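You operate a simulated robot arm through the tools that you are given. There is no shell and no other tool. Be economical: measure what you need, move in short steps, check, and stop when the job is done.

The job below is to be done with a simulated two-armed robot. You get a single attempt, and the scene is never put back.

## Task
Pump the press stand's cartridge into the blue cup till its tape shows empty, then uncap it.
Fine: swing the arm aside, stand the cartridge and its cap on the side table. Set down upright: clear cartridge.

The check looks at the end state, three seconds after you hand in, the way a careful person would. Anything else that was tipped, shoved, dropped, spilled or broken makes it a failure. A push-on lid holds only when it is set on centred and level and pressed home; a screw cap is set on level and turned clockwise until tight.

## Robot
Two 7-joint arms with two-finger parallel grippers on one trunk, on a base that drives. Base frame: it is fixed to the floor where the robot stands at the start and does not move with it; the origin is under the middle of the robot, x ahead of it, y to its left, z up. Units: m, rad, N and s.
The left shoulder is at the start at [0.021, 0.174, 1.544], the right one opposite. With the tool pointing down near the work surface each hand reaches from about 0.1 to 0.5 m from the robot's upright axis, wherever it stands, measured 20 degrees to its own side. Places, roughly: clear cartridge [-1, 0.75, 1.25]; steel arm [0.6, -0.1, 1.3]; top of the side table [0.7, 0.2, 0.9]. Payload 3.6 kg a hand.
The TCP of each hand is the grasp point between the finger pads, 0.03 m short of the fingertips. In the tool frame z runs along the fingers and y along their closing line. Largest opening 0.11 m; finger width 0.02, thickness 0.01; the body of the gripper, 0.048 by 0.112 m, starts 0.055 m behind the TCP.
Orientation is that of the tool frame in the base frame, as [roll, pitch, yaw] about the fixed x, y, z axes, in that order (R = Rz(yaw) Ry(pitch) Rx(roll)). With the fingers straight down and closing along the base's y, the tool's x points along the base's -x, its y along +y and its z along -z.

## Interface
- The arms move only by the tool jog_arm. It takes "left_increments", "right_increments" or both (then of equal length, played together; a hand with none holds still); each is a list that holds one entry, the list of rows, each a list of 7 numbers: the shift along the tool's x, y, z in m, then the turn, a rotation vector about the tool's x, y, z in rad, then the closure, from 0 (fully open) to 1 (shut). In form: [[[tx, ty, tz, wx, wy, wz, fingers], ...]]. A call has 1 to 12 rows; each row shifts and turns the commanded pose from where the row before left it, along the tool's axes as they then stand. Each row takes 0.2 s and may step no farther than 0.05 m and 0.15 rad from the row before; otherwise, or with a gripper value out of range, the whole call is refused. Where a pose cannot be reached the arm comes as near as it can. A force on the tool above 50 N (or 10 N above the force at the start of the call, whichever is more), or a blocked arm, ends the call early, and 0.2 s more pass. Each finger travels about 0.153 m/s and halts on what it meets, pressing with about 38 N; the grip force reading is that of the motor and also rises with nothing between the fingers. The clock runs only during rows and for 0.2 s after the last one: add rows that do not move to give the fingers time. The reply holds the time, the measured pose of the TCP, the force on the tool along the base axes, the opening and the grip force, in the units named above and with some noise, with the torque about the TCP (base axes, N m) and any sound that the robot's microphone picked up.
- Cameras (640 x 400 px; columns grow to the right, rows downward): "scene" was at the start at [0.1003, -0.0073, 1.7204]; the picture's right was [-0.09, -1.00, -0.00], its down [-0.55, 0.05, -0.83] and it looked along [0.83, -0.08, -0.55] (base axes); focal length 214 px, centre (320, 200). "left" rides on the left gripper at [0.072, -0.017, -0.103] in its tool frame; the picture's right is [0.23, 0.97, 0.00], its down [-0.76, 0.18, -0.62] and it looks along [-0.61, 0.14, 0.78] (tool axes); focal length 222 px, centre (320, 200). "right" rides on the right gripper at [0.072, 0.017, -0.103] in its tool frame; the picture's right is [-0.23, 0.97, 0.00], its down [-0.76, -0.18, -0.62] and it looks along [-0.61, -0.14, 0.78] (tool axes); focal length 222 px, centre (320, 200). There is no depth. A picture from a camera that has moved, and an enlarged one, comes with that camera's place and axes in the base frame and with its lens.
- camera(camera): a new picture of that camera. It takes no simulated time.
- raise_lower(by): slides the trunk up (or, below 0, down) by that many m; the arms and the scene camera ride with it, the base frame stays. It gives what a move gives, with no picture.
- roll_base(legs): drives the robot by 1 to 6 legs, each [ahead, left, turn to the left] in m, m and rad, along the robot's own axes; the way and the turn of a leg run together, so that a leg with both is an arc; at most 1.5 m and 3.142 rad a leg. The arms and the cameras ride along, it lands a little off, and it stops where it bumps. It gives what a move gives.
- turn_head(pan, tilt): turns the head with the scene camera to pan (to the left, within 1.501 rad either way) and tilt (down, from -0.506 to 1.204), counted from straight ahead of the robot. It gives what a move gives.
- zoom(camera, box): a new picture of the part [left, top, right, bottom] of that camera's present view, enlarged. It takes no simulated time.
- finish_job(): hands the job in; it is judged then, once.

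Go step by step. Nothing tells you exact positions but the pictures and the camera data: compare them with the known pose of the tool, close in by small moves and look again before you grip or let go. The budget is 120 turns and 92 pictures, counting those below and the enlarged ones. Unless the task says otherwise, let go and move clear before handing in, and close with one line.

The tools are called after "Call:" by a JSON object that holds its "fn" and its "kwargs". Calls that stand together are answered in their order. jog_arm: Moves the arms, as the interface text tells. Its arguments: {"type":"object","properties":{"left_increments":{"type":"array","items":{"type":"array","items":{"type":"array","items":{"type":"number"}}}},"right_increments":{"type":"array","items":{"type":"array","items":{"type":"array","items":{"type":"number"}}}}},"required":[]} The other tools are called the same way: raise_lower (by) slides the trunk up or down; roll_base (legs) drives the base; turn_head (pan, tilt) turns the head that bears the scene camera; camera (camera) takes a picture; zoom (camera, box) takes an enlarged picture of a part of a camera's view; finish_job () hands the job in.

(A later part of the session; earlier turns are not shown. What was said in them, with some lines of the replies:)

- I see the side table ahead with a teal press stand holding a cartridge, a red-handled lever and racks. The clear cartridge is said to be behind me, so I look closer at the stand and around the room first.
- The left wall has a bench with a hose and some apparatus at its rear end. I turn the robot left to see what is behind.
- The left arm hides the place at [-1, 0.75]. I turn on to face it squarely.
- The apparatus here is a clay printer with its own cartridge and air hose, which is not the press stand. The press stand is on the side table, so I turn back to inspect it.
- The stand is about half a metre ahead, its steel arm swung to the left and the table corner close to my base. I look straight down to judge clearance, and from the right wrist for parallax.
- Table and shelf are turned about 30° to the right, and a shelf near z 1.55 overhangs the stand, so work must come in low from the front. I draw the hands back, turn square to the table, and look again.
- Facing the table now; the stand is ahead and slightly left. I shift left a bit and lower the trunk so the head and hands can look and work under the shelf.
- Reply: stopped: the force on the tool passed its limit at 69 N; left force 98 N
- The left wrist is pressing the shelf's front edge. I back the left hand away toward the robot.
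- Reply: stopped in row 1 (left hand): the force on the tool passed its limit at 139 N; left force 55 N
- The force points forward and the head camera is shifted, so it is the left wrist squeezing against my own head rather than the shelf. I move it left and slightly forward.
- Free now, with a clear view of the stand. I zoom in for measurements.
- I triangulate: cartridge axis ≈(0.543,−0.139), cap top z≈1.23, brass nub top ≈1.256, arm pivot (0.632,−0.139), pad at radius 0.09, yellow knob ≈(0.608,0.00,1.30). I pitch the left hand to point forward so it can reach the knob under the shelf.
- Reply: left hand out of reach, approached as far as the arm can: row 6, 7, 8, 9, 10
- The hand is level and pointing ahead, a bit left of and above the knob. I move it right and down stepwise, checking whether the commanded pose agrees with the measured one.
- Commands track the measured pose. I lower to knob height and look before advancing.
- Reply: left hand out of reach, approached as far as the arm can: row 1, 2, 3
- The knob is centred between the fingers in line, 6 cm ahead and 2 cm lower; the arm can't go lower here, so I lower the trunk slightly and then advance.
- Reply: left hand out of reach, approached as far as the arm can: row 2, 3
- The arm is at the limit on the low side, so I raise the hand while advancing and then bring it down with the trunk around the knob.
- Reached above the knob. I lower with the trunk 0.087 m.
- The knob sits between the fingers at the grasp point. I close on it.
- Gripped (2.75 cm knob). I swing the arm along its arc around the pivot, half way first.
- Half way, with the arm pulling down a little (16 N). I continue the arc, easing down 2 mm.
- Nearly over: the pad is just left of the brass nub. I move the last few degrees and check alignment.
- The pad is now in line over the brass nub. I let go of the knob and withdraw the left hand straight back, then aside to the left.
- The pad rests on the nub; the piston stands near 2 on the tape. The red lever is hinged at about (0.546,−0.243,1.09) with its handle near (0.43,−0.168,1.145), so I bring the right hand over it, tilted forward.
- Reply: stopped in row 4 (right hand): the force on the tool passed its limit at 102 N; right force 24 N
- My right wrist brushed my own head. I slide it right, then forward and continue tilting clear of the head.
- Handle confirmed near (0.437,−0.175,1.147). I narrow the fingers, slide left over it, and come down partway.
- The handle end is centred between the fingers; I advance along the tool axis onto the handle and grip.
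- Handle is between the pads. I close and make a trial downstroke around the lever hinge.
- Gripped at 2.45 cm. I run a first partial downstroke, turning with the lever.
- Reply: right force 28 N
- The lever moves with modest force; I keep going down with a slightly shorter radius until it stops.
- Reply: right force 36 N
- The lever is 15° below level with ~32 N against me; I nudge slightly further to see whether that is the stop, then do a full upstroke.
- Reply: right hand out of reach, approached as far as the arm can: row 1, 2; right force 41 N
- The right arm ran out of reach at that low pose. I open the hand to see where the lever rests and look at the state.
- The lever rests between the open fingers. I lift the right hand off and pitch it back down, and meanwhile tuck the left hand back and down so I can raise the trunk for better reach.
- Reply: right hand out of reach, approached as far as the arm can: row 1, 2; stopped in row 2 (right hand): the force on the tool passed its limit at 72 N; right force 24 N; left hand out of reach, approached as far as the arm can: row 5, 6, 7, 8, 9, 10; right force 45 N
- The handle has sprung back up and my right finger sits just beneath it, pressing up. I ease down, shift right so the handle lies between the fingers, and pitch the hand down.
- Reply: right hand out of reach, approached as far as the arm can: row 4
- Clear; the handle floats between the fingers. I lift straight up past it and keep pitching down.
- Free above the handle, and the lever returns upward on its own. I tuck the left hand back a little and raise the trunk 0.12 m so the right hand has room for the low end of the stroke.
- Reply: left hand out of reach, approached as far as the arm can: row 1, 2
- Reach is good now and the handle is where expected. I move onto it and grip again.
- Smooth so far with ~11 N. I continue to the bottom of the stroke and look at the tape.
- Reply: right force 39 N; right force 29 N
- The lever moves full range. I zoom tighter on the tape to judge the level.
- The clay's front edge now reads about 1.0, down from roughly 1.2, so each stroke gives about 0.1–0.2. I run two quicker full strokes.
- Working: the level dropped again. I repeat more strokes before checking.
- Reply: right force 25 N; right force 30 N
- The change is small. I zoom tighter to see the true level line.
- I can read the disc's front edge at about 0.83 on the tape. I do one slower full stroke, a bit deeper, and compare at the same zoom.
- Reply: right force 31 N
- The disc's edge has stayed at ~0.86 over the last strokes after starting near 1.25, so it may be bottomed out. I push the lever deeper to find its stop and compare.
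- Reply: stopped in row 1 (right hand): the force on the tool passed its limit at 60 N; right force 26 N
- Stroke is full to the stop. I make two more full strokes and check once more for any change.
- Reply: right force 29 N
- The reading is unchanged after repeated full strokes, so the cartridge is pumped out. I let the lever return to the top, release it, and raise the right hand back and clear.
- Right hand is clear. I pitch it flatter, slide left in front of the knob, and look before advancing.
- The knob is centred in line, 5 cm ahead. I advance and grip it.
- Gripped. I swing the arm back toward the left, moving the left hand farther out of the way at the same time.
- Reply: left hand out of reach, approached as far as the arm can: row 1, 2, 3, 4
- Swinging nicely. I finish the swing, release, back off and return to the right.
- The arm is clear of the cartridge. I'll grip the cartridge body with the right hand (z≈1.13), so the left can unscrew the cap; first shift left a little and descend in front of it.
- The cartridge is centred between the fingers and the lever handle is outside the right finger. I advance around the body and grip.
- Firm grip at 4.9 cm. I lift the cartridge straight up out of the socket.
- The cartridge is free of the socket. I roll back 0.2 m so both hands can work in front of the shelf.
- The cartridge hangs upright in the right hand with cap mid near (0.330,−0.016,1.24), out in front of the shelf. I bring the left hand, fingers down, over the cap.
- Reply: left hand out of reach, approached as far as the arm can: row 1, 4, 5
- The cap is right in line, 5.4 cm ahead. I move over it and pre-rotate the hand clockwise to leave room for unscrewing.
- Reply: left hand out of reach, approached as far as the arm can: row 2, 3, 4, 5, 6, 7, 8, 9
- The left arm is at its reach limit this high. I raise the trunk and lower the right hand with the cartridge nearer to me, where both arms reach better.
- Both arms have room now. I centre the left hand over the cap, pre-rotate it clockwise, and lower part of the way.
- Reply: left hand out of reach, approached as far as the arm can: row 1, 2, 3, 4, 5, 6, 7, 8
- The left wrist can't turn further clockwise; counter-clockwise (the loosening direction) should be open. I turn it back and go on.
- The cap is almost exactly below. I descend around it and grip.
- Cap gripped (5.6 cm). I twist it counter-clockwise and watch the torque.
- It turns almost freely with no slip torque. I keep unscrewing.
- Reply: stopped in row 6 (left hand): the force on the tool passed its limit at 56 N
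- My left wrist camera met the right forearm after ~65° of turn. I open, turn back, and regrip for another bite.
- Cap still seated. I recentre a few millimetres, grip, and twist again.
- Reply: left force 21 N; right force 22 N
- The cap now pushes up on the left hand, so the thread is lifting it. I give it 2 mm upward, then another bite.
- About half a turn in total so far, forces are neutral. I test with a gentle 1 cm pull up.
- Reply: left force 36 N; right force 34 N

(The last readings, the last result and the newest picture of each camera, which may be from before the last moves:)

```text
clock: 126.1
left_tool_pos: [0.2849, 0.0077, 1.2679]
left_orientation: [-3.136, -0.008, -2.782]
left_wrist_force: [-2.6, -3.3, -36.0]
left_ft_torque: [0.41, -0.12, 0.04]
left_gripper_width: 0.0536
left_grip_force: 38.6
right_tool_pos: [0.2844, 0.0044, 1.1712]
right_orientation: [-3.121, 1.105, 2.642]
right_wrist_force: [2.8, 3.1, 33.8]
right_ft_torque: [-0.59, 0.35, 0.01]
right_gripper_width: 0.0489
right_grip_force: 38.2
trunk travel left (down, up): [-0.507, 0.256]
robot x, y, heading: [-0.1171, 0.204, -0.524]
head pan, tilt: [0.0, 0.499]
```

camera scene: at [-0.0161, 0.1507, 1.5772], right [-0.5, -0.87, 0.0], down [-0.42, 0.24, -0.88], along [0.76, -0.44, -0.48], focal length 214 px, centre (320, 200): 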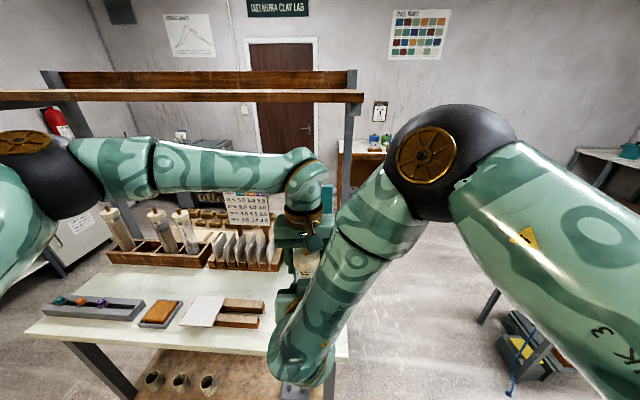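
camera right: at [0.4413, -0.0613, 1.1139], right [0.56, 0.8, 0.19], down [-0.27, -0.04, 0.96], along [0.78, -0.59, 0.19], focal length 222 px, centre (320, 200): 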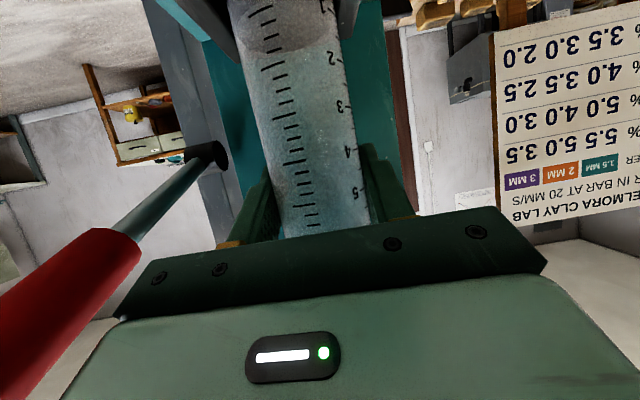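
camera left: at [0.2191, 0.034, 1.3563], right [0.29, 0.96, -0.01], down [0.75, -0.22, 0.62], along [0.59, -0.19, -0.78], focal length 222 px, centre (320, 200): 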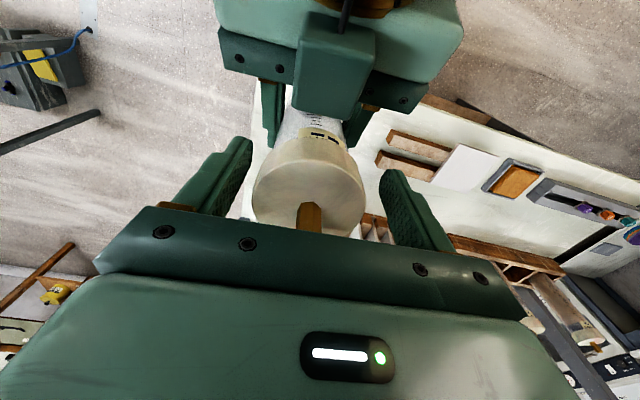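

Still threaded (36 N). I go back down, and take further bites.

Call:
{"fn": "jog_arm", "kwargs": {"left_increments": [[[0, 0, 0.005, 0, 0, 0, 0.6], [0, 0, 0.005, 0, 0, 0, 0.2], [0, 0, 0, 0, 0, 0, 0.2], [0, 0, 0, 0, 0, 0.14, 0.2], [0, 0, 0, 0, 0, 0.14, 0.2], [0, 0, 0, 0, 0, 0.14, 0.2], [0, 0, 0, 0, 0, 0.14, 0.2], [0, 0, 0, 0, 0, 0.14, 0.2], [0, 0, 0, 0, 0, 0.14, 0.2], [0, 0, 0, 0, 0, 0.14, 0.2], [0, 0, 0, 0, 0, 0, 0.2]]]}}

Call:
{"fn": "zoom", "kwargs": {"camera": "left", "box": [200, 80, 440, 240]}}

```text
clock: 128.5
left_tool_pos: [0.286, 0.007, 1.2583]
left_orientation: [-3.134, 0.004, 2.52]
left_wrist_force: [-0.1, 1.0, 0.1]
left_ft_torque: [0.01, 0.02, -0.02]
left_gripper_width: 0.0879
left_grip_force: 0.1
right_tool_pos: [0.2822, 0.0044, 1.1718]
right_orientation: [-3.117, 1.102, 2.644]
right_wrist_force: [-0.1, -0.3, -1.5]
right_ft_torque: [-0.01, 0.01, 0.01]
right_gripper_width: 0.0486
right_grip_force: 38.0
trunk travel left (down, up): [-0.507, 0.256]
robot x, y, heading: [-0.1147, 0.2018, -0.525]
head pan, tilt: [0.0, 0.499]
```

```text
2.50 times, centred on (320, 160) of left
camera zoom: at [0.2193, 0.0374, 1.3608], right [0.38, 0.92, -0.01], down [0.72, -0.29, 0.62], along [0.57, -0.25, -0.78], focal length 555 px, centre (320, 300)
```

zoom: 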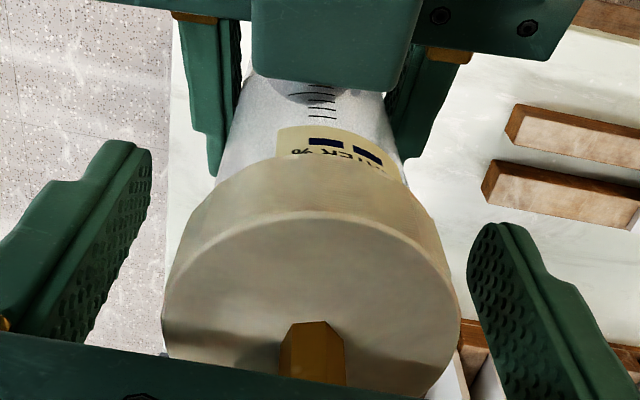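

The cap is centred and level between the fingers. Two more bites.

Call:
{"fn": "jog_arm", "kwargs": {"left_increments": [[[0, 0, 0, 0, 0, 0, 0.6], [0, 0, 0, 0, 0, 0, 0.85], [0, 0, 0, 0, 0, 0, 0.85], [0, 0, 0, 0, 0, -0.14, 0.85], [0, 0, 0, 0, 0, -0.14, 0.85], [0, 0, 0, 0, 0, -0.14, 0.85], [0, 0, -0.001, 0, 0, -0.14, 0.85], [0, 0, 0, 0, 0, -0.14, 0.85], [0, 0, 0, 0, 0, -0.14, 0.85], [0, 0, 0, 0, 0, -0.14, 0.85], [0, 0, 0, 0, 0, 0, 0.85]]]}}

Call:
{"fn": "jog_arm", "kwargs": {"left_increments": [[[0, 0, 0, 0, 0, 0, 0.5], [0, 0, 0, 0, 0, 0, 0.2], [0, 0, 0, 0, 0, 0.14, 0.2], [0, 0, 0, 0, 0, 0.14, 0.2], [0, 0, 0, 0, 0, 0.14, 0.2], [0, 0, 0, 0, 0, 0.14, 0.2], [0, 0, 0, 0, 0, 0.14, 0.2], [0, 0, 0, 0, 0, 0.14, 0.2], [0, 0, 0, 0, 0, 0.14, 0.2], [0, 0, 0, 0, 0, 0, 0.2]]]}}

Call:
{"fn": "jog_arm", "kwargs": {"left_increments": [[[0, 0, 0, 0, 0, 0, 0.6], [0, 0, 0, 0, 0, 0, 0.85], [0, 0, 0, 0, 0, 0, 0.85], [0, 0, 0, 0, 0, -0.14, 0.85], [0, 0, 0, 0, 0, -0.14, 0.85], [0, 0, 0, 0, 0, -0.14, 0.85], [0, 0, -0.001, 0, 0, -0.14, 0.85], [0, 0, 0, 0, 0, -0.14, 0.85], [0, 0, 0, 0, 0, -0.14, 0.85], [0, 0, 0, 0, 0, -0.14, 0.85], [0, 0, 0, 0, 0, 0, 0.85]]]}}

Call:
{"fn": "jog_arm", "kwargs": {"left_increments": [[[0, 0, -0.003, 0, 0, 0, 0.85], [0, 0, -0.004, 0, 0, 0, 0.85], [0, 0, 0, 0, 0, 0, 0.85]]]}}

```text
clock: 130.9
left_tool_pos: [0.2855, 0.0073, 1.2588]
left_orientation: [-3.135, -0.007, -2.779]
left_wrist_force: [-16.6, 3.0, 0.9]
left_ft_torque: [0.36, 0.18, -0.04]
left_gripper_width: 0.0547
left_grip_force: 37.7
right_tool_pos: [0.2833, 0.0034, 1.1703]
right_orientation: [-3.12, 1.104, 2.643]
right_wrist_force: [15.7, -2.5, -2.4]
right_ft_torque: [-0.17, 1.25, -0.06]
right_gripper_width: 0.0487
right_grip_force: 38.1
trunk travel left (down, up): [-0.507, 0.256]
robot x, y, heading: [-0.1172, 0.2026, -0.522]
head pan, tilt: [0.0, 0.499]
```

```text
clock: 133.1
left_tool_pos: [0.2867, 0.0081, 1.2587]
left_orientation: [-3.134, 0.005, 2.521]
left_wrist_force: [-0.2, 0.4, 0.1]
left_ft_torque: [0.02, 0.01, 0.03]
left_gripper_width: 0.0881
left_grip_force: 0.1
right_tool_pos: [0.2811, 0.0054, 1.1705]
right_orientation: [-3.117, 1.102, 2.644]
right_wrist_force: [1.1, 0.1, -0.9]
right_ft_torque: [0.04, 0.04, -0.02]
right_gripper_width: 0.0483
right_grip_force: 38.1
trunk travel left (down, up): [-0.507, 0.256]
robot x, y, heading: [-0.1157, 0.2062, -0.523]
head pan, tilt: [0.0, 0.499]
```

```text
clock: 135.5
left_tool_pos: [0.2867, 0.0077, 1.2601]
left_orientation: [-3.134, -0.005, -2.779]
left_wrist_force: [-5.2, 3.0, 0.2]
left_ft_torque: [-0.02, -0.04, -0.08]
left_gripper_width: 0.056
left_grip_force: 37.6
right_tool_pos: [0.2813, 0.004, 1.1725]
right_orientation: [-3.119, 1.104, 2.64]
right_wrist_force: [5.9, -3.6, -1.1]
right_ft_torque: [0.31, 0.53, 0.03]
right_gripper_width: 0.0491
right_grip_force: 38.2
trunk travel left (down, up): [-0.507, 0.256]
robot x, y, heading: [-0.1132, 0.208, -0.525]
head pan, tilt: [0.0, 0.499]
```

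```text
clock: 136.3
left_tool_pos: [0.2864, 0.0073, 1.2673]
left_orientation: [-3.133, -0.004, -2.781]
left_wrist_force: [-3.3, 2.6, -2.9]
left_ft_torque: [-0.03, -0.05, -0.02]
left_gripper_width: 0.0555
left_grip_force: 37.8
right_tool_pos: [0.2828, 0.0047, 1.1715]
right_orientation: [-3.118, 1.101, 2.645]
right_wrist_force: [2.7, -2.8, 1.2]
right_ft_torque: [0.33, 0.34, -0.01]
right_gripper_width: 0.0485
right_grip_force: 38.0
trunk travel left (down, up): [-0.507, 0.256]
robot x, y, heading: [-0.1142, 0.2052, -0.522]
head pan, tilt: [0.0, 0.499]
```

The pull now meets only 3 N: the thread has let go. I lift the cap clear and look.

Call:
{"fn": "jog_arm", "kwargs": {"left_increments": [[[0, 0, -0.01, 0, 0, 0, 0.85], [0, 0, -0.015, 0, 0, 0, 0.85], [0, 0, -0.02, 0, 0, 0, 0.85], [0, 0, -0.03, 0, 0, 0, 0.85], [0, 0, 0, 0, 0, 0, 0.85]]]}}

Call:
{"fn": "zoom", "kwargs": {"camera": "scene", "box": [220, 140, 400, 320]}}

```text
clock: 137.5
left_tool_pos: [0.2875, 0.0096, 1.3431]
left_orientation: [-3.133, -0.007, -2.783]
left_wrist_force: [0.1, -1.2, -0.5]
left_ft_torque: [0.01, -0.02, -0.02]
left_gripper_width: 0.056
left_grip_force: 38.0
right_tool_pos: [0.2832, 0.0053, 1.1719]
right_orientation: [-3.116, 1.101, 2.644]
right_wrist_force: [0.9, 0.2, -1.5]
right_ft_torque: [-0.02, 0.01, 0.0]
right_gripper_width: 0.0485
right_grip_force: 38.1
trunk travel left (down, up): [-0.507, 0.256]
robot x, y, heading: [-0.1132, 0.2077, -0.528]
head pan, tilt: [0.0, 0.499]
```

```text
2.22 times, centred on (310, 230) of scene
camera zoom: at [-0.0156, 0.1505, 1.5772], right [-0.5, -0.87, 0.0], down [-0.42, 0.24, -0.88], along [0.76, -0.44, -0.48], focal length 477 px, centre (342, 133)
```

zoom: 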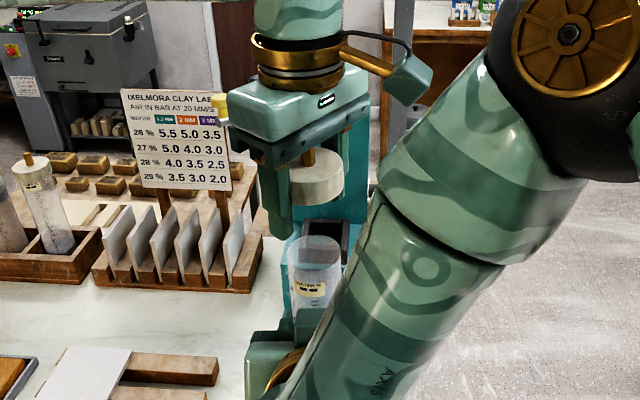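

Cap is off: it is in the left hand, and the open cartridge is in the right. I move the cap aside to the left, then drive forward 8 cm toward the clear spot on the table.

Call:
{"fn": "jog_arm", "kwargs": {"left_increments": [[[0, 0, -0.02, 0, 0, 0, 0.85], [-0.031, 0.0253, 0, 0, 0, 0, 0.85], [-0.031, 0.0253, 0, 0, 0, 0, 0.85], [-0.031, 0.0253, 0, 0, 0, 0, 0.85], [-0.031, 0.0253, 0, 0, 0, 0, 0.85], [-0.031, 0.0253, 0, 0, 0, 0, 0.85], [0, 0, 0, 0, 0, 0.14, 0.85], [0, 0, 0, 0, 0, 0.14, 0.85], [0, 0, 0, 0, 0, 0.14, 0.85], [0, 0, 0, 0, 0, 0.14, 0.85], [0, 0, 0, 0, 0, 0.14, 0.85], [0, 0, 0, 0, 0, 0.1, 0.85]]]}}

Call:
{"fn": "roll_base", "kwargs": {"legs": [[0.08, 0, 0]]}}

Call:
{"fn": "camera", "kwargs": {"camera": "right"}}

Call:
{"fn": "camera", "kwargs": {"camera": "scene"}}

```text
clock: 140.1
left_tool_pos: [0.3866, 0.1822, 1.3601]
left_orientation: [-3.133, 0.0, 2.697]
left_wrist_force: [-1.1, 0.2, -1.0]
left_ft_torque: [0.01, 0.02, -0.02]
left_gripper_width: 0.0557
left_grip_force: 38.3
right_tool_pos: [0.2822, 0.0059, 1.1703]
right_orientation: [-3.118, 1.102, 2.644]
right_wrist_force: [-0.2, -0.1, -1.7]
right_ft_torque: [-0.02, 0.0, 0.03]
right_gripper_width: 0.0482
right_grip_force: 37.5
trunk travel left (down, up): [-0.507, 0.256]
robot x, y, heading: [-0.1146, 0.2044, -0.526]
head pan, tilt: [0.0, 0.499]
```

```text
clock: 141.1
left_tool_pos: [0.4563, 0.1412, 1.3596]
left_orientation: [-3.132, 0.002, 2.702]
left_wrist_force: [0.2, -0.6, -0.8]
left_ft_torque: [0.02, 0.04, 0.02]
left_gripper_width: 0.0558
left_grip_force: 37.9
right_tool_pos: [0.3524, -0.0363, 1.1706]
right_orientation: [-3.118, 1.1, 2.644]
right_wrist_force: [-0.4, -0.1, -1.3]
right_ft_torque: [0.0, 0.0, 0.01]
right_gripper_width: 0.0487
right_grip_force: 38.0
trunk travel left (down, up): [-0.507, 0.256]
robot x, y, heading: [-0.0472, 0.1626, -0.522]
head pan, tilt: [0.0, 0.499]
```

```text
10 pictures are left
camera right: at [0.2526, 0.0406, 1.1523], right [0.57, 0.8, 0.19], down [-0.27, -0.04, 0.96], along [0.78, -0.6, 0.19], focal length 222 px, centre (320, 200)
```

right: 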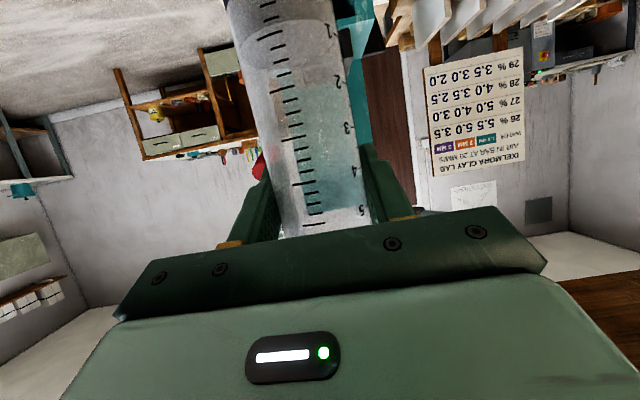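

```text
9 pictures are left
camera scene: at [0.0545, 0.1093, 1.5771], right [-0.5, -0.87, 0.0], down [-0.42, 0.24, -0.88], along [0.76, -0.44, -0.48], focal length 214 px, centre (320, 200)
```

scene: 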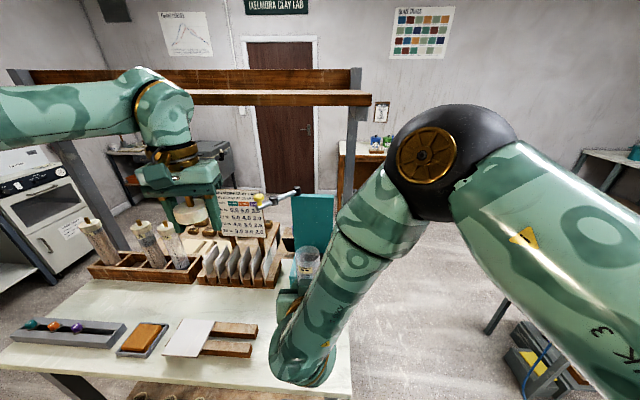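

The cartridge sits upright in the right hand (slid ~1 cm up in the grip). I move it over the clear spot near (0.43,0.03) and lower to just above the table.

Call:
{"fn": "jog_arm", "kwargs": {"right_increments": [[[-0.0051, 0.032, 0.0101, 0, 0, 0, 0.8], [-0.0051, 0.032, 0.0101, 0, 0, 0, 0.8], [-0.0051, 0.032, 0.0101, 0, 0, 0, 0.8], [0.0268, 0, 0.0136, 0, 0, 0, 0.8], [0.0268, 0, 0.0136, 0, 0, 0, 0.8], [0.0268, 0, 0.0136, 0, 0, 0, 0.8], [0.0268, 0, 0.0136, 0, 0, 0, 0.8], [0.0179, 0, 0.009, 0, 0, 0, 0.8], [0, 0, 0, 0, 0, 0, 0.8]]]}}

Call:
{"fn": "zoom", "kwargs": {"camera": "scene", "box": [160, 220, 380, 400]}}

```text
clock: 143.1
left_tool_pos: [0.4563, 0.1409, 1.3585]
left_orientation: [-3.131, 0.003, 2.702]
left_wrist_force: [-0.1, 0.3, -0.3]
left_ft_torque: [-0.01, 0.0, 0.0]
left_gripper_width: 0.0554
left_grip_force: 37.8
right_tool_pos: [0.4427, -0.0235, 1.0729]
right_orientation: [-3.116, 1.094, 2.644]
right_wrist_force: [-0.2, 0.0, -1.5]
right_ft_torque: [0.0, -0.01, 0.01]
right_gripper_width: 0.0485
right_grip_force: 38.1
right hand out of reach, approached as far as the arm can: row 5, 6, 7, 8
trunk travel left (down, up): [-0.507, 0.256]
robot x, y, heading: [-0.0472, 0.1667, -0.524]
head pan, tilt: [0.0, 0.499]
```

```text
2.22 times, centred on (270, 310) of scene
camera zoom: at [0.0536, 0.1105, 1.5772], right [-0.5, -0.87, 0.0], down [-0.41, 0.24, -0.88], along [0.76, -0.44, -0.48], focal length 477 px, centre (431, -44)
```

zoom: 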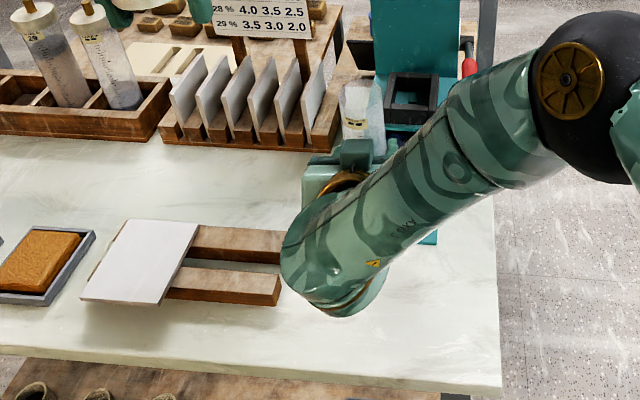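

Reach ended slightly short, so I shift left 5.5 cm to the free spot near (0.47,0.024) and lower with the trunk.

Call:
{"fn": "jog_arm", "kwargs": {"right_increments": [[[0, 0.02, 0, 0, 0, 0, 0.8], [0, 0.02, 0, 0, 0, 0, 0.8], [0, 0.015, 0, 0, 0, 0, 0.8], [0, 0, 0, 0, 0, 0, 0.8]]]}}

Call:
{"fn": "raise_lower", "kwargs": {"by": -0.06}}

Call:
{"fn": "zoom", "kwargs": {"camera": "scene", "box": [160, 220, 380, 400]}}

```text
clock: 144.1
left_tool_pos: [0.4566, 0.1413, 1.3598]
left_orientation: [-3.132, 0.0, 2.701]
left_wrist_force: [-0.6, 0.2, -0.2]
left_ft_torque: [-0.04, -0.04, -0.01]
left_gripper_width: 0.0557
left_grip_force: 38.2
right_tool_pos: [0.4733, -0.0048, 1.0925]
right_orientation: [-3.118, 1.096, 2.645]
right_wrist_force: [0.0, -0.2, -0.7]
right_ft_torque: [-0.03, -0.03, 0.01]
right_gripper_width: 0.0486
right_grip_force: 37.6
right hand out of reach, approached as far as the arm can: row 1, 2, 3
trunk travel left (down, up): [-0.507, 0.256]
robot x, y, heading: [-0.0426, 0.1674, -0.523]
head pan, tilt: [0.0, 0.499]
```

```text
clock: 145.1
left_tool_pos: [0.4571, 0.142, 1.3005]
left_orientation: [-3.131, 0.003, 2.701]
left_wrist_force: [-0.1, -1.1, 0.1]
left_ft_torque: [0.0, 0.0, 0.04]
left_gripper_width: 0.0557
left_grip_force: 37.5
right_tool_pos: [0.4715, -0.0066, 1.0327]
right_orientation: [-3.12, 1.092, 2.645]
right_wrist_force: [0.3, -0.1, -2.0]
right_ft_torque: [0.01, 0.01, 0.03]
right_gripper_width: 0.0485
right_grip_force: 38.1
trunk travel left (down, up): [-0.447, 0.316]
robot x, y, heading: [-0.0442, 0.166, -0.52]
head pan, tilt: [0.0, 0.499]
```

```text
2.22 times, centred on (270, 310) of scene
camera zoom: at [0.0626, 0.1051, 1.517], right [-0.5, -0.87, 0.0], down [-0.41, 0.24, -0.88], along [0.76, -0.44, -0.48], focal length 477 px, centre (431, -44)
```

zoom: 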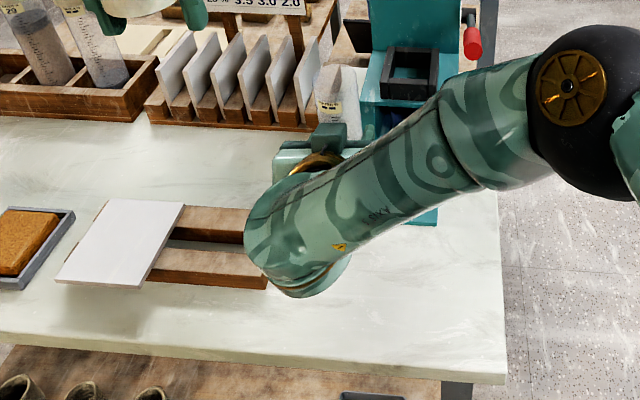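

Lateral reach is limited, so I use the base: 3 cm left, then lower a bit at a time until it touches.

Call:
{"fn": "roll_base", "kwargs": {"legs": [[0, 0.035, 0]]}}

Call:
{"fn": "raise_lower", "kwargs": {"by": -0.025}}

Call:
{"fn": "camera", "kwargs": {"camera": "right"}}

```text
clock: 146.0
left_tool_pos: [0.4749, 0.1709, 1.2975]
left_orientation: [-3.131, 0.001, 2.701]
left_wrist_force: [-0.5, 0.7, -0.8]
left_ft_torque: [-0.07, 0.01, 0.05]
left_gripper_width: 0.0556
left_grip_force: 37.9
right_tool_pos: [0.4906, 0.0237, 1.0313]
right_orientation: [-3.116, 1.091, 2.644]
right_wrist_force: [0.2, -0.6, -0.9]
right_ft_torque: [-0.01, 0.02, 0.0]
right_gripper_width: 0.0486
right_grip_force: 38.1
trunk travel left (down, up): [-0.447, 0.316]
robot x, y, heading: [-0.0253, 0.1939, -0.526]
head pan, tilt: [0.0, 0.499]
```

```text
clock: 146.7
left_tool_pos: [0.4726, 0.1711, 1.2743]
left_orientation: [-3.131, 0.004, 2.701]
left_wrist_force: [0.7, 0.0, -0.1]
left_ft_torque: [0.01, 0.01, 0.01]
left_gripper_width: 0.0558
left_grip_force: 37.7
right_tool_pos: [0.4885, 0.0205, 1.0105]
right_orientation: [-3.122, 1.096, 2.639]
right_wrist_force: [2.0, -2.8, 23.2]
right_ft_torque: [-0.29, -0.67, -0.12]
right_gripper_width: 0.0486
right_grip_force: 37.8
trunk travel left (down, up): [-0.422, 0.341]
robot x, y, heading: [-0.03, 0.1952, -0.526]
head pan, tilt: [0.0, 0.499]
```

```text
6 pictures are left
camera right: at [0.3893, 0.0985, 0.9925], right [0.58, 0.79, 0.19], down [-0.26, -0.04, 0.96], along [0.77, -0.61, 0.18], focal length 222 px, centre (320, 200)
```

right: 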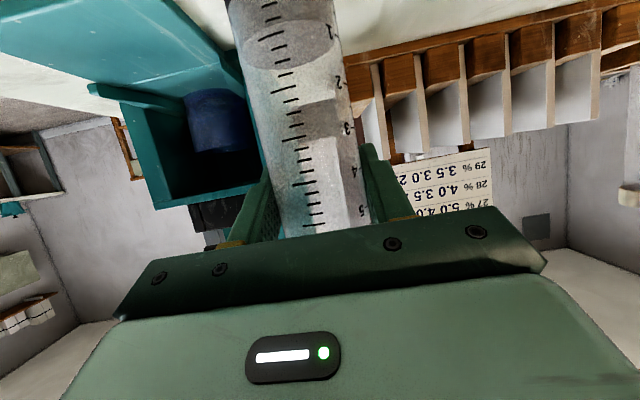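

Touchdown at 23 N: the cartridge rests on the table, clear of the stand and rack. I relieve the pressure, open slowly and back straight out.

Call:
{"fn": "raise_lower", "kwargs": {"by": 0.003}}

Call:
{"fn": "jog_arm", "kwargs": {"right_increments": [[[0, 0, 0, 0, 0, 0, 0.55], [0, 0, 0, 0, 0, 0, 0.5], [0, 0, 0, 0, 0, 0, 0.35], [0, 0, 0, 0, 0, 0, 0.2], [0, 0, 0, 0, 0, 0, 0.2]]]}}

Call:
{"fn": "camera", "kwargs": {"camera": "right"}}

```text
clock: 147.2
left_tool_pos: [0.4736, 0.1709, 1.2789]
left_orientation: [-3.132, -0.001, 2.699]
left_wrist_force: [-0.6, 0.6, -0.4]
left_ft_torque: [0.01, 0.01, 0.0]
left_gripper_width: 0.0558
left_grip_force: 38.3
right_tool_pos: [0.4882, 0.022, 1.0105]
right_orientation: [-3.119, 1.089, 2.642]
right_wrist_force: [1.9, -2.9, 12.2]
right_ft_torque: [-0.33, -0.46, -0.04]
right_gripper_width: 0.0489
right_grip_force: 38.2
trunk travel left (down, up): [-0.425, 0.338]
robot x, y, heading: [-0.0284, 0.1936, -0.527]
head pan, tilt: [0.0, 0.499]
```

```text
clock: 148.4
left_tool_pos: [0.4739, 0.1714, 1.2772]
left_orientation: [-3.132, 0.001, 2.702]
left_wrist_force: [0.0, -0.5, -0.1]
left_ft_torque: [-0.02, 0.01, -0.04]
left_gripper_width: 0.0558
left_grip_force: 37.9
right_tool_pos: [0.4878, 0.0226, 1.0097]
right_orientation: [-3.119, 1.09, 2.643]
right_wrist_force: [-0.5, 0.6, -0.4]
right_ft_torque: [0.02, 0.02, 0.0]
right_gripper_width: 0.0879
right_grip_force: 0.1
trunk travel left (down, up): [-0.425, 0.338]
robot x, y, heading: [-0.0266, 0.1948, -0.527]
head pan, tilt: [0.0, 0.499]
```

```text
5 pictures are left
camera right: at [0.3889, 0.0997, 0.9931], right [0.58, 0.8, 0.19], down [-0.26, -0.05, 0.97], along [0.78, -0.6, 0.18], focal length 222 px, centre (320, 200)
```

right: 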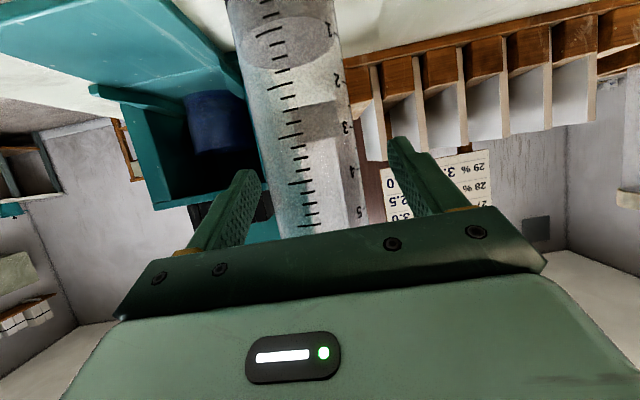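

The cartridge stands free between the open fingers. I back the base straight out.

Call:
{"fn": "roll_base", "kwargs": {"legs": [[-0.14, 0, 0]]}}

Call:
{"fn": "camera", "kwargs": {"camera": "scene"}}

```text
clock: 149.8
left_tool_pos: [0.3514, 0.2426, 1.2778]
left_orientation: [-3.132, 0.002, 2.7]
left_wrist_force: [-1.0, 0.9, -0.2]
left_ft_torque: [-0.02, -0.05, 0.0]
left_gripper_width: 0.0559
left_grip_force: 38.1
right_tool_pos: [0.3654, 0.0932, 1.0106]
right_orientation: [-3.118, 1.091, 2.643]
right_wrist_force: [0.1, -0.3, 0.4]
right_ft_torque: [-0.02, -0.04, 0.0]
right_gripper_width: 0.0878
right_grip_force: 0.0
trunk travel left (down, up): [-0.425, 0.338]
robot x, y, heading: [-0.151, 0.2669, -0.527]
head pan, tilt: [0.0, 0.499]
```

```text
4 pictures are left
camera scene: at [-0.039, 0.2041, 1.4948], right [-0.5, -0.87, 0.0], down [-0.41, 0.24, -0.88], along [0.76, -0.44, -0.48], focal length 214 px, centre (320, 200)
```

scene: 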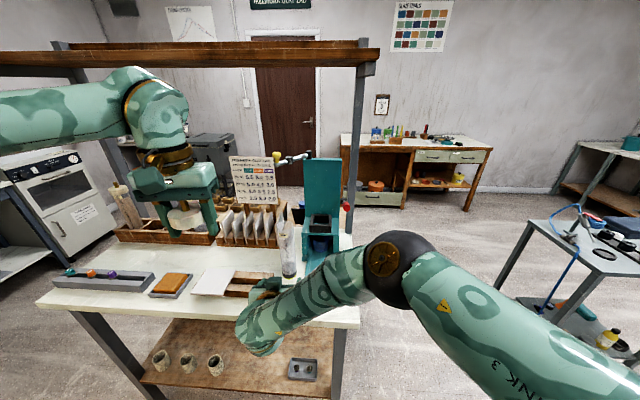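

The cartridge stands upright on the table. I now pull the right hand up and away to the right, and lower the left hand with the cap to below shelf height while still in front of the table.

Call:
{"fn": "jog_arm", "kwargs": {"left_increments": [[[0, 0, 0, 0, 0, 0, 0.85], [0, 0, 0, 0, 0, 0, 0.85], [0, 0, 0, 0, 0, 0, 0.85], [0, 0, 0, 0, 0, 0, 0.85], [0, 0, 0.04, 0, 0, 0, 0.85], [0, 0, 0.04, 0, 0, 0, 0.85], [0, 0, 0.04, 0, 0, 0, 0.85], [0, 0, 0.04, 0, 0, 0, 0.85], [0, 0, 0.04, 0, 0, 0, 0.85], [0, 0, 0.04, 0, 0, 0, 0.85], [0, 0, 0.01, 0, 0, 0, 0.85], [0, 0, 0, 0, 0, 0, 0.85]]], "right_increments": [[[-0.04, -0.01, -0.02, 0, 0, 0, 0.2], [-0.03, -0.035, -0.015, 0, 0, 0, 0.2], [-0.03, -0.035, -0.015, 0, 0, 0, 0.2], [0, -0.045, 0, 0, 0.08, 0, 0.2], [0, -0.045, 0, 0, 0.08, 0, 0.2], [0, -0.045, 0, 0, 0.08, 0, 0.2], [0, -0.045, 0, 0, 0.08, 0, 0.2], [0, -0.04, -0.02, 0, 0.08, 0, 0.2], [0.025, 0, -0.03, 0, 0.08, 0, 0.2], [0.025, 0, -0.03, 0, 0.08, 0, 0.2], [0.025, 0, -0.03, 0, 0, 0, 0.2], [0, 0, 0, 0, 0, 0, 0.2]]]}}

```text
clock: 152.4
left_tool_pos: [0.3519, 0.2391, 1.0249]
left_orientation: [-3.129, 0.001, 2.701]
left_wrist_force: [0.7, 0.5, 0.1]
left_ft_torque: [0.0, 0.03, 0.01]
left_gripper_width: 0.0554
left_grip_force: 37.7
right_tool_pos: [0.1105, -0.1056, 1.1692]
right_orientation: [-3.129, 0.529, 2.628]
right_wrist_force: [0.2, 0.0, 0.3]
right_ft_torque: [0.0, -0.01, 0.0]
right_gripper_width: 0.0882
right_grip_force: 0.0
trunk travel left (down, up): [-0.425, 0.338]
robot x, y, heading: [-0.146, 0.265, -0.525]
head pan, tilt: [0.0, 0.499]
```

Left is lowered to 1.02, right is clear. I pull the right hand a little farther out and drive forward so the cap is over the corridor behind the wooden sticks.

Call:
{"fn": "jog_arm", "kwargs": {"right_increments": [[[0.02, -0.035, -0.012, 0, 0, 0, 0.2], [0.025, -0.035, -0.014, 0, 0, 0, 0.2], [0.025, 0, -0.014, 0, 0, 0, 0.2]]]}}

Call:
{"fn": "roll_base", "kwargs": {"legs": [[0.26, 0, 0]]}}

Call:
{"fn": "camera", "kwargs": {"camera": "scene"}}

```text
clock: 153.2
left_tool_pos: [0.3514, 0.2408, 1.0277]
left_orientation: [-3.13, 0.001, 2.701]
left_wrist_force: [0.6, 0.6, -0.3]
left_ft_torque: [-0.01, -0.01, 0.01]
left_gripper_width: 0.0557
left_grip_force: 38.2
right_tool_pos: [0.0452, -0.1508, 1.1739]
right_orientation: [-3.127, 0.526, 2.629]
right_wrist_force: [-0.5, -0.2, -0.5]
right_ft_torque: [-0.02, -0.03, -0.01]
right_gripper_width: 0.088
right_grip_force: 0.1
right hand out of reach, approached as far as the arm can: row 2, 3
trunk travel left (down, up): [-0.425, 0.338]
robot x, y, heading: [-0.1511, 0.2649, -0.527]
head pan, tilt: [0.0, 0.499]
```

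```text
clock: 155.0
left_tool_pos: [0.576, 0.1037, 1.0278]
left_orientation: [-3.132, 0.003, 2.691]
left_wrist_force: [-0.8, 1.2, 0.1]
left_ft_torque: [0.02, -0.01, -0.01]
left_gripper_width: 0.0556
left_grip_force: 38.0
right_tool_pos: [0.2668, -0.2842, 1.1742]
right_orientation: [-3.129, 0.526, 2.62]
right_wrist_force: [0.1, -0.8, -0.8]
right_ft_torque: [0.0, -0.03, 0.0]
right_gripper_width: 0.0879
right_grip_force: 0.2
trunk travel left (down, up): [-0.425, 0.338]
robot x, y, heading: [0.0765, 0.1374, -0.535]
head pan, tilt: [0.0, 0.499]
```

```text
3 pictures are left
camera scene: at [0.1875, 0.0701, 1.4946], right [-0.51, -0.86, 0.0], down [-0.41, 0.24, -0.88], along [0.76, -0.45, -0.48], focal length 214 px, centre (320, 200)
```

scene: 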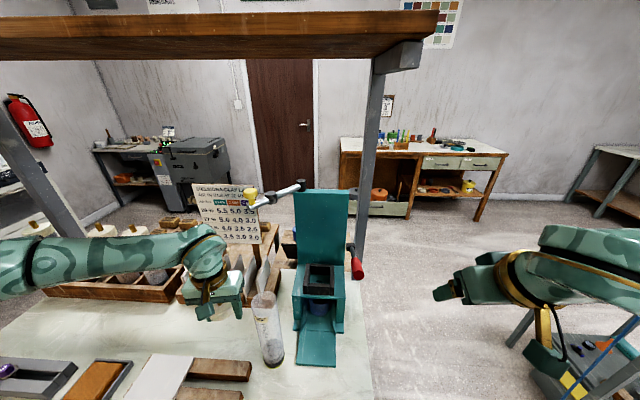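

The cartridge stands upright, and the left hand is over the free corridor. I lower the cap toward the table.

Call:
{"fn": "jog_arm", "kwargs": {"left_increments": [[[0, 0, 0.02, 0, 0, 0, 0.85], [0, 0, 0.02, 0, 0, 0, 0.85], [0, 0, 0.02, 0, 0, 0, 0.85], [0, 0, 0.015, 0, 0, 0, 0.85], [0, 0, 0.008, 0, 0, 0, 0.85], [0, 0, 0.004, 0, 0, 0, 0.85], [0, 0, 0, 0, 0, 0, 0.85]]]}}

Call:
{"fn": "camera", "kwargs": {"camera": "left"}}

```text
clock: 156.6
left_tool_pos: [0.5741, 0.1031, 0.9407]
left_orientation: [-3.132, 0.001, 2.691]
left_wrist_force: [-1.0, 0.0, -1.0]
left_ft_torque: [0.01, -0.02, 0.05]
left_gripper_width: 0.0557
left_grip_force: 38.0
right_tool_pos: [0.2666, -0.2833, 1.1734]
right_orientation: [-3.13, 0.529, 2.619]
right_wrist_force: [-0.2, 0.3, 0.4]
right_ft_torque: [0.01, -0.02, 0.01]
right_gripper_width: 0.0879
right_grip_force: 0.0
trunk travel left (down, up): [-0.425, 0.338]
robot x, y, heading: [0.0761, 0.1352, -0.532]
head pan, tilt: [0.0, 0.499]
```

```text
2 pictures are left
camera left: at [0.504, 0.1204, 1.0435], right [0.22, 0.98, -0.01], down [0.76, -0.17, 0.62], along [0.61, -0.14, -0.78], focal length 222 px, centre (320, 200)
```

left: 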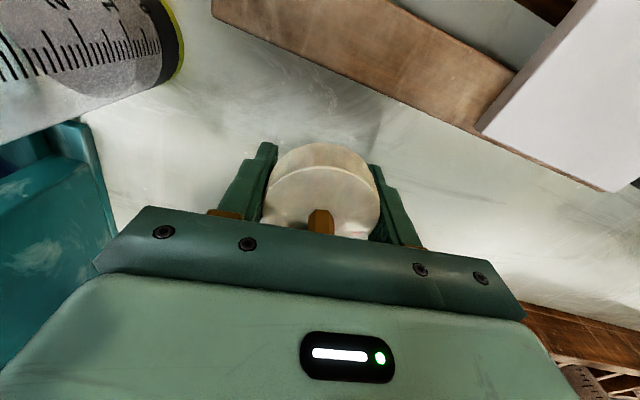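

The spot is clear all round, and the cartridge's piston sits right at its bottom. I go down the last bit to contact.

Call:
{"fn": "jog_arm", "kwargs": {"left_increments": [[[0, 0, 0.004, 0, 0, 0, 0.85], [0, 0, 0.004, 0, 0, 0, 0.85], [0, 0, 0.003, 0, 0, 0, 0.85], [0, 0, 0, 0, 0, 0, 0.85]]]}}

```text
clock: 157.6
left_tool_pos: [0.5749, 0.1033, 0.9303]
left_orientation: [-3.132, 0.001, 2.691]
left_wrist_force: [0.1, 0.1, 0.1]
left_ft_torque: [0.02, -0.01, -0.04]
left_gripper_width: 0.0559
left_grip_force: 38.1
right_tool_pos: [0.2681, -0.285, 1.1748]
right_orientation: [-3.13, 0.529, 2.619]
right_wrist_force: [-0.6, 0.5, -0.6]
right_ft_torque: [0.03, 0.0, 0.03]
right_gripper_width: 0.0878
right_grip_force: 0.1
trunk travel left (down, up): [-0.425, 0.338]
robot x, y, heading: [0.0726, 0.1369, -0.53]
head pan, tilt: [0.0, 0.499]
```

Call:
{"fn": "jog_arm", "kwargs": {"left_increments": [[[0, 0, 0.002, 0, 0, 0, 0.85], [0, 0, 0.003, 0, 0, 0, 0.85], [0, 0, 0, 0, 0, 0, 0.85]]]}}

```text
clock: 158.5
left_tool_pos: [0.5762, 0.1026, 0.9302]
left_orientation: [-3.128, 0.01, 2.697]
left_wrist_force: [-7.7, 5.3, 24.2]
left_ft_torque: [0.97, 0.12, 0.49]
left_gripper_width: 0.0557
left_grip_force: 37.5
right_tool_pos: [0.2649, -0.2828, 1.1753]
right_orientation: [-3.131, 0.531, 2.621]
right_wrist_force: [0.1, 0.0, 0.3]
right_ft_torque: [0.03, 0.01, -0.04]
right_gripper_width: 0.0881
right_grip_force: 0.1
trunk travel left (down, up): [-0.425, 0.338]
robot x, y, heading: [0.0781, 0.1333, -0.53]
head pan, tilt: [0.0, 0.499]
stopped in row 3 (left hand): the force on the tool passed its limit at 52 N (the readings are from after the stop); the commanded pose is now the measured one
```

Fingertips touch the table at z 0.930, with the cap about a centimetre above it. I ease off 1 mm and open slightly to let it settle flat, then rise.

Call:
{"fn": "jog_arm", "kwargs": {"left_increments": [[[0, 0, -0.001, 0, 0, 0, 0.85], [0, 0, 0, 0, 0, 0, 0.45], [0, 0, 0, 0, 0, 0, 0.45], [0, 0, 0, 0, 0, 0, 0.3], [0, 0, 0, 0, 0, 0, 0.2], [0, 0, 0, 0, 0, 0, 0.2]]]}}

Call:
{"fn": "jog_arm", "kwargs": {"left_increments": [[[0, 0, -0.02, 0, 0, 0, 0.2], [0, 0, -0.02, 0, 0, 0, 0.2], [0, 0, -0.02, 0, 0, 0, 0.2], [0, 0, -0.02, 0, 0, 0, 0.2], [0, 0, -0.02, 0, 0, 0, 0.2], [0, 0, 0, 0, 0, 0, 0.2]]]}}

Call:
{"fn": "camera", "kwargs": {"camera": "left"}}

```text
clock: 159.9
left_tool_pos: [0.5759, 0.0997, 0.9301]
left_orientation: [-3.132, 0.012, 2.692]
left_wrist_force: [-5.6, -14.6, 16.7]
left_ft_torque: [0.34, -0.03, 0.15]
left_gripper_width: 0.0803
left_grip_force: 0.1
right_tool_pos: [0.2648, -0.2857, 1.1742]
right_orientation: [-3.133, 0.528, 2.617]
right_wrist_force: [0.3, -0.2, -0.4]
right_ft_torque: [-0.01, -0.03, 0.03]
right_gripper_width: 0.0878
right_grip_force: 0.0
trunk travel left (down, up): [-0.425, 0.338]
robot x, y, heading: [0.0763, 0.1358, -0.537]
head pan, tilt: [0.0, 0.499]
```

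```text
clock: 161.3
left_tool_pos: [0.577, 0.1037, 1.0304]
left_orientation: [-3.13, 0.006, 2.693]
left_wrist_force: [0.6, -0.2, 0.9]
left_ft_torque: [-0.01, -0.03, 0.0]
left_gripper_width: 0.088
left_grip_force: 0.1
right_tool_pos: [0.268, -0.2839, 1.1746]
right_orientation: [-3.13, 0.53, 2.62]
right_wrist_force: [0.7, 0.8, 0.2]
right_ft_torque: [-0.01, -0.01, -0.01]
right_gripper_width: 0.0882
right_grip_force: 0.0
trunk travel left (down, up): [-0.425, 0.338]
robot x, y, heading: [0.0752, 0.1327, -0.536]
head pan, tilt: [0.0, 0.499]
```

```text
1 pictures are left
camera left: at [0.5052, 0.1218, 1.1331], right [0.22, 0.98, -0.01], down [0.76, -0.16, 0.63], along [0.61, -0.15, -0.78], focal length 222 px, centre (320, 200)
```

left: 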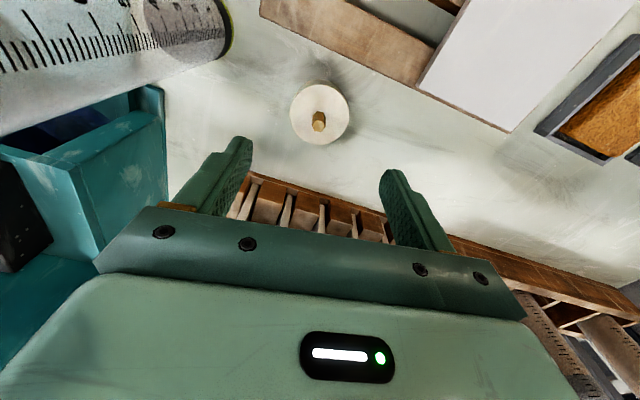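

The cap lies flat and upright on the table. I back away from the table and take the last look.

Call:
{"fn": "roll_base", "kwargs": {"legs": [[-0.28, 0, 0]]}}

Call:
{"fn": "camera", "kwargs": {"camera": "scene"}}

```text
clock: 163.3
left_tool_pos: [0.3323, 0.2494, 1.0319]
left_orientation: [-3.132, 0.009, 2.699]
left_wrist_force: [-0.1, -0.2, 0.3]
left_ft_torque: [0.01, -0.02, 0.0]
left_gripper_width: 0.088
left_grip_force: 0.0
right_tool_pos: [0.0251, -0.1397, 1.174]
right_orientation: [-3.129, 0.528, 2.626]
right_wrist_force: [-1.1, 0.8, 0.1]
right_ft_torque: [0.0, 0.0, 0.0]
right_gripper_width: 0.0881
right_grip_force: 0.1
trunk travel left (down, up): [-0.425, 0.338]
robot x, y, heading: [-0.1669, 0.2792, -0.524]
head pan, tilt: [0.0, 0.499]
```

```text
0 pictures are left
camera scene: at [-0.058, 0.2149, 1.4948], right [-0.5, -0.86, 0.0], down [-0.41, 0.24, -0.88], along [0.76, -0.44, -0.48], focal length 214 px, centre (320, 200)
```

scene: 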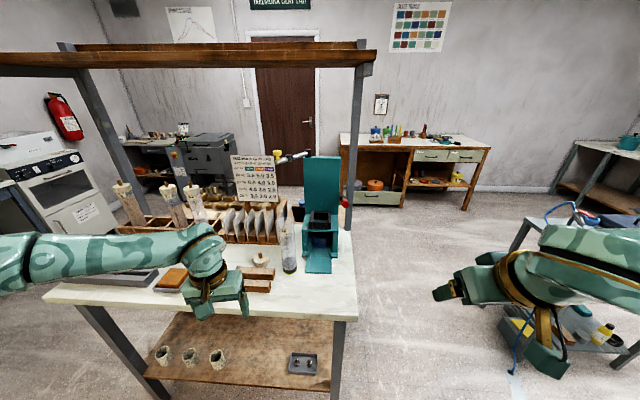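

The cartridge stands upright, the cap sits beside it, the steel arm is aside and both hands are empty and clear of the table. I hand the job in.

Call:
{"fn": "finish_job", "kwargs": {}}

```text
The job is handed in.
```

I pumped the press stand's cartridge until its level stopped dropping, and the piston sits at the bottom of the tube. I couldn't see a zero on the tape or clay in the blue cup. The cartridge is uncapped and stands upright on the side table with its cap beside it, and the steel arm is swung aside.
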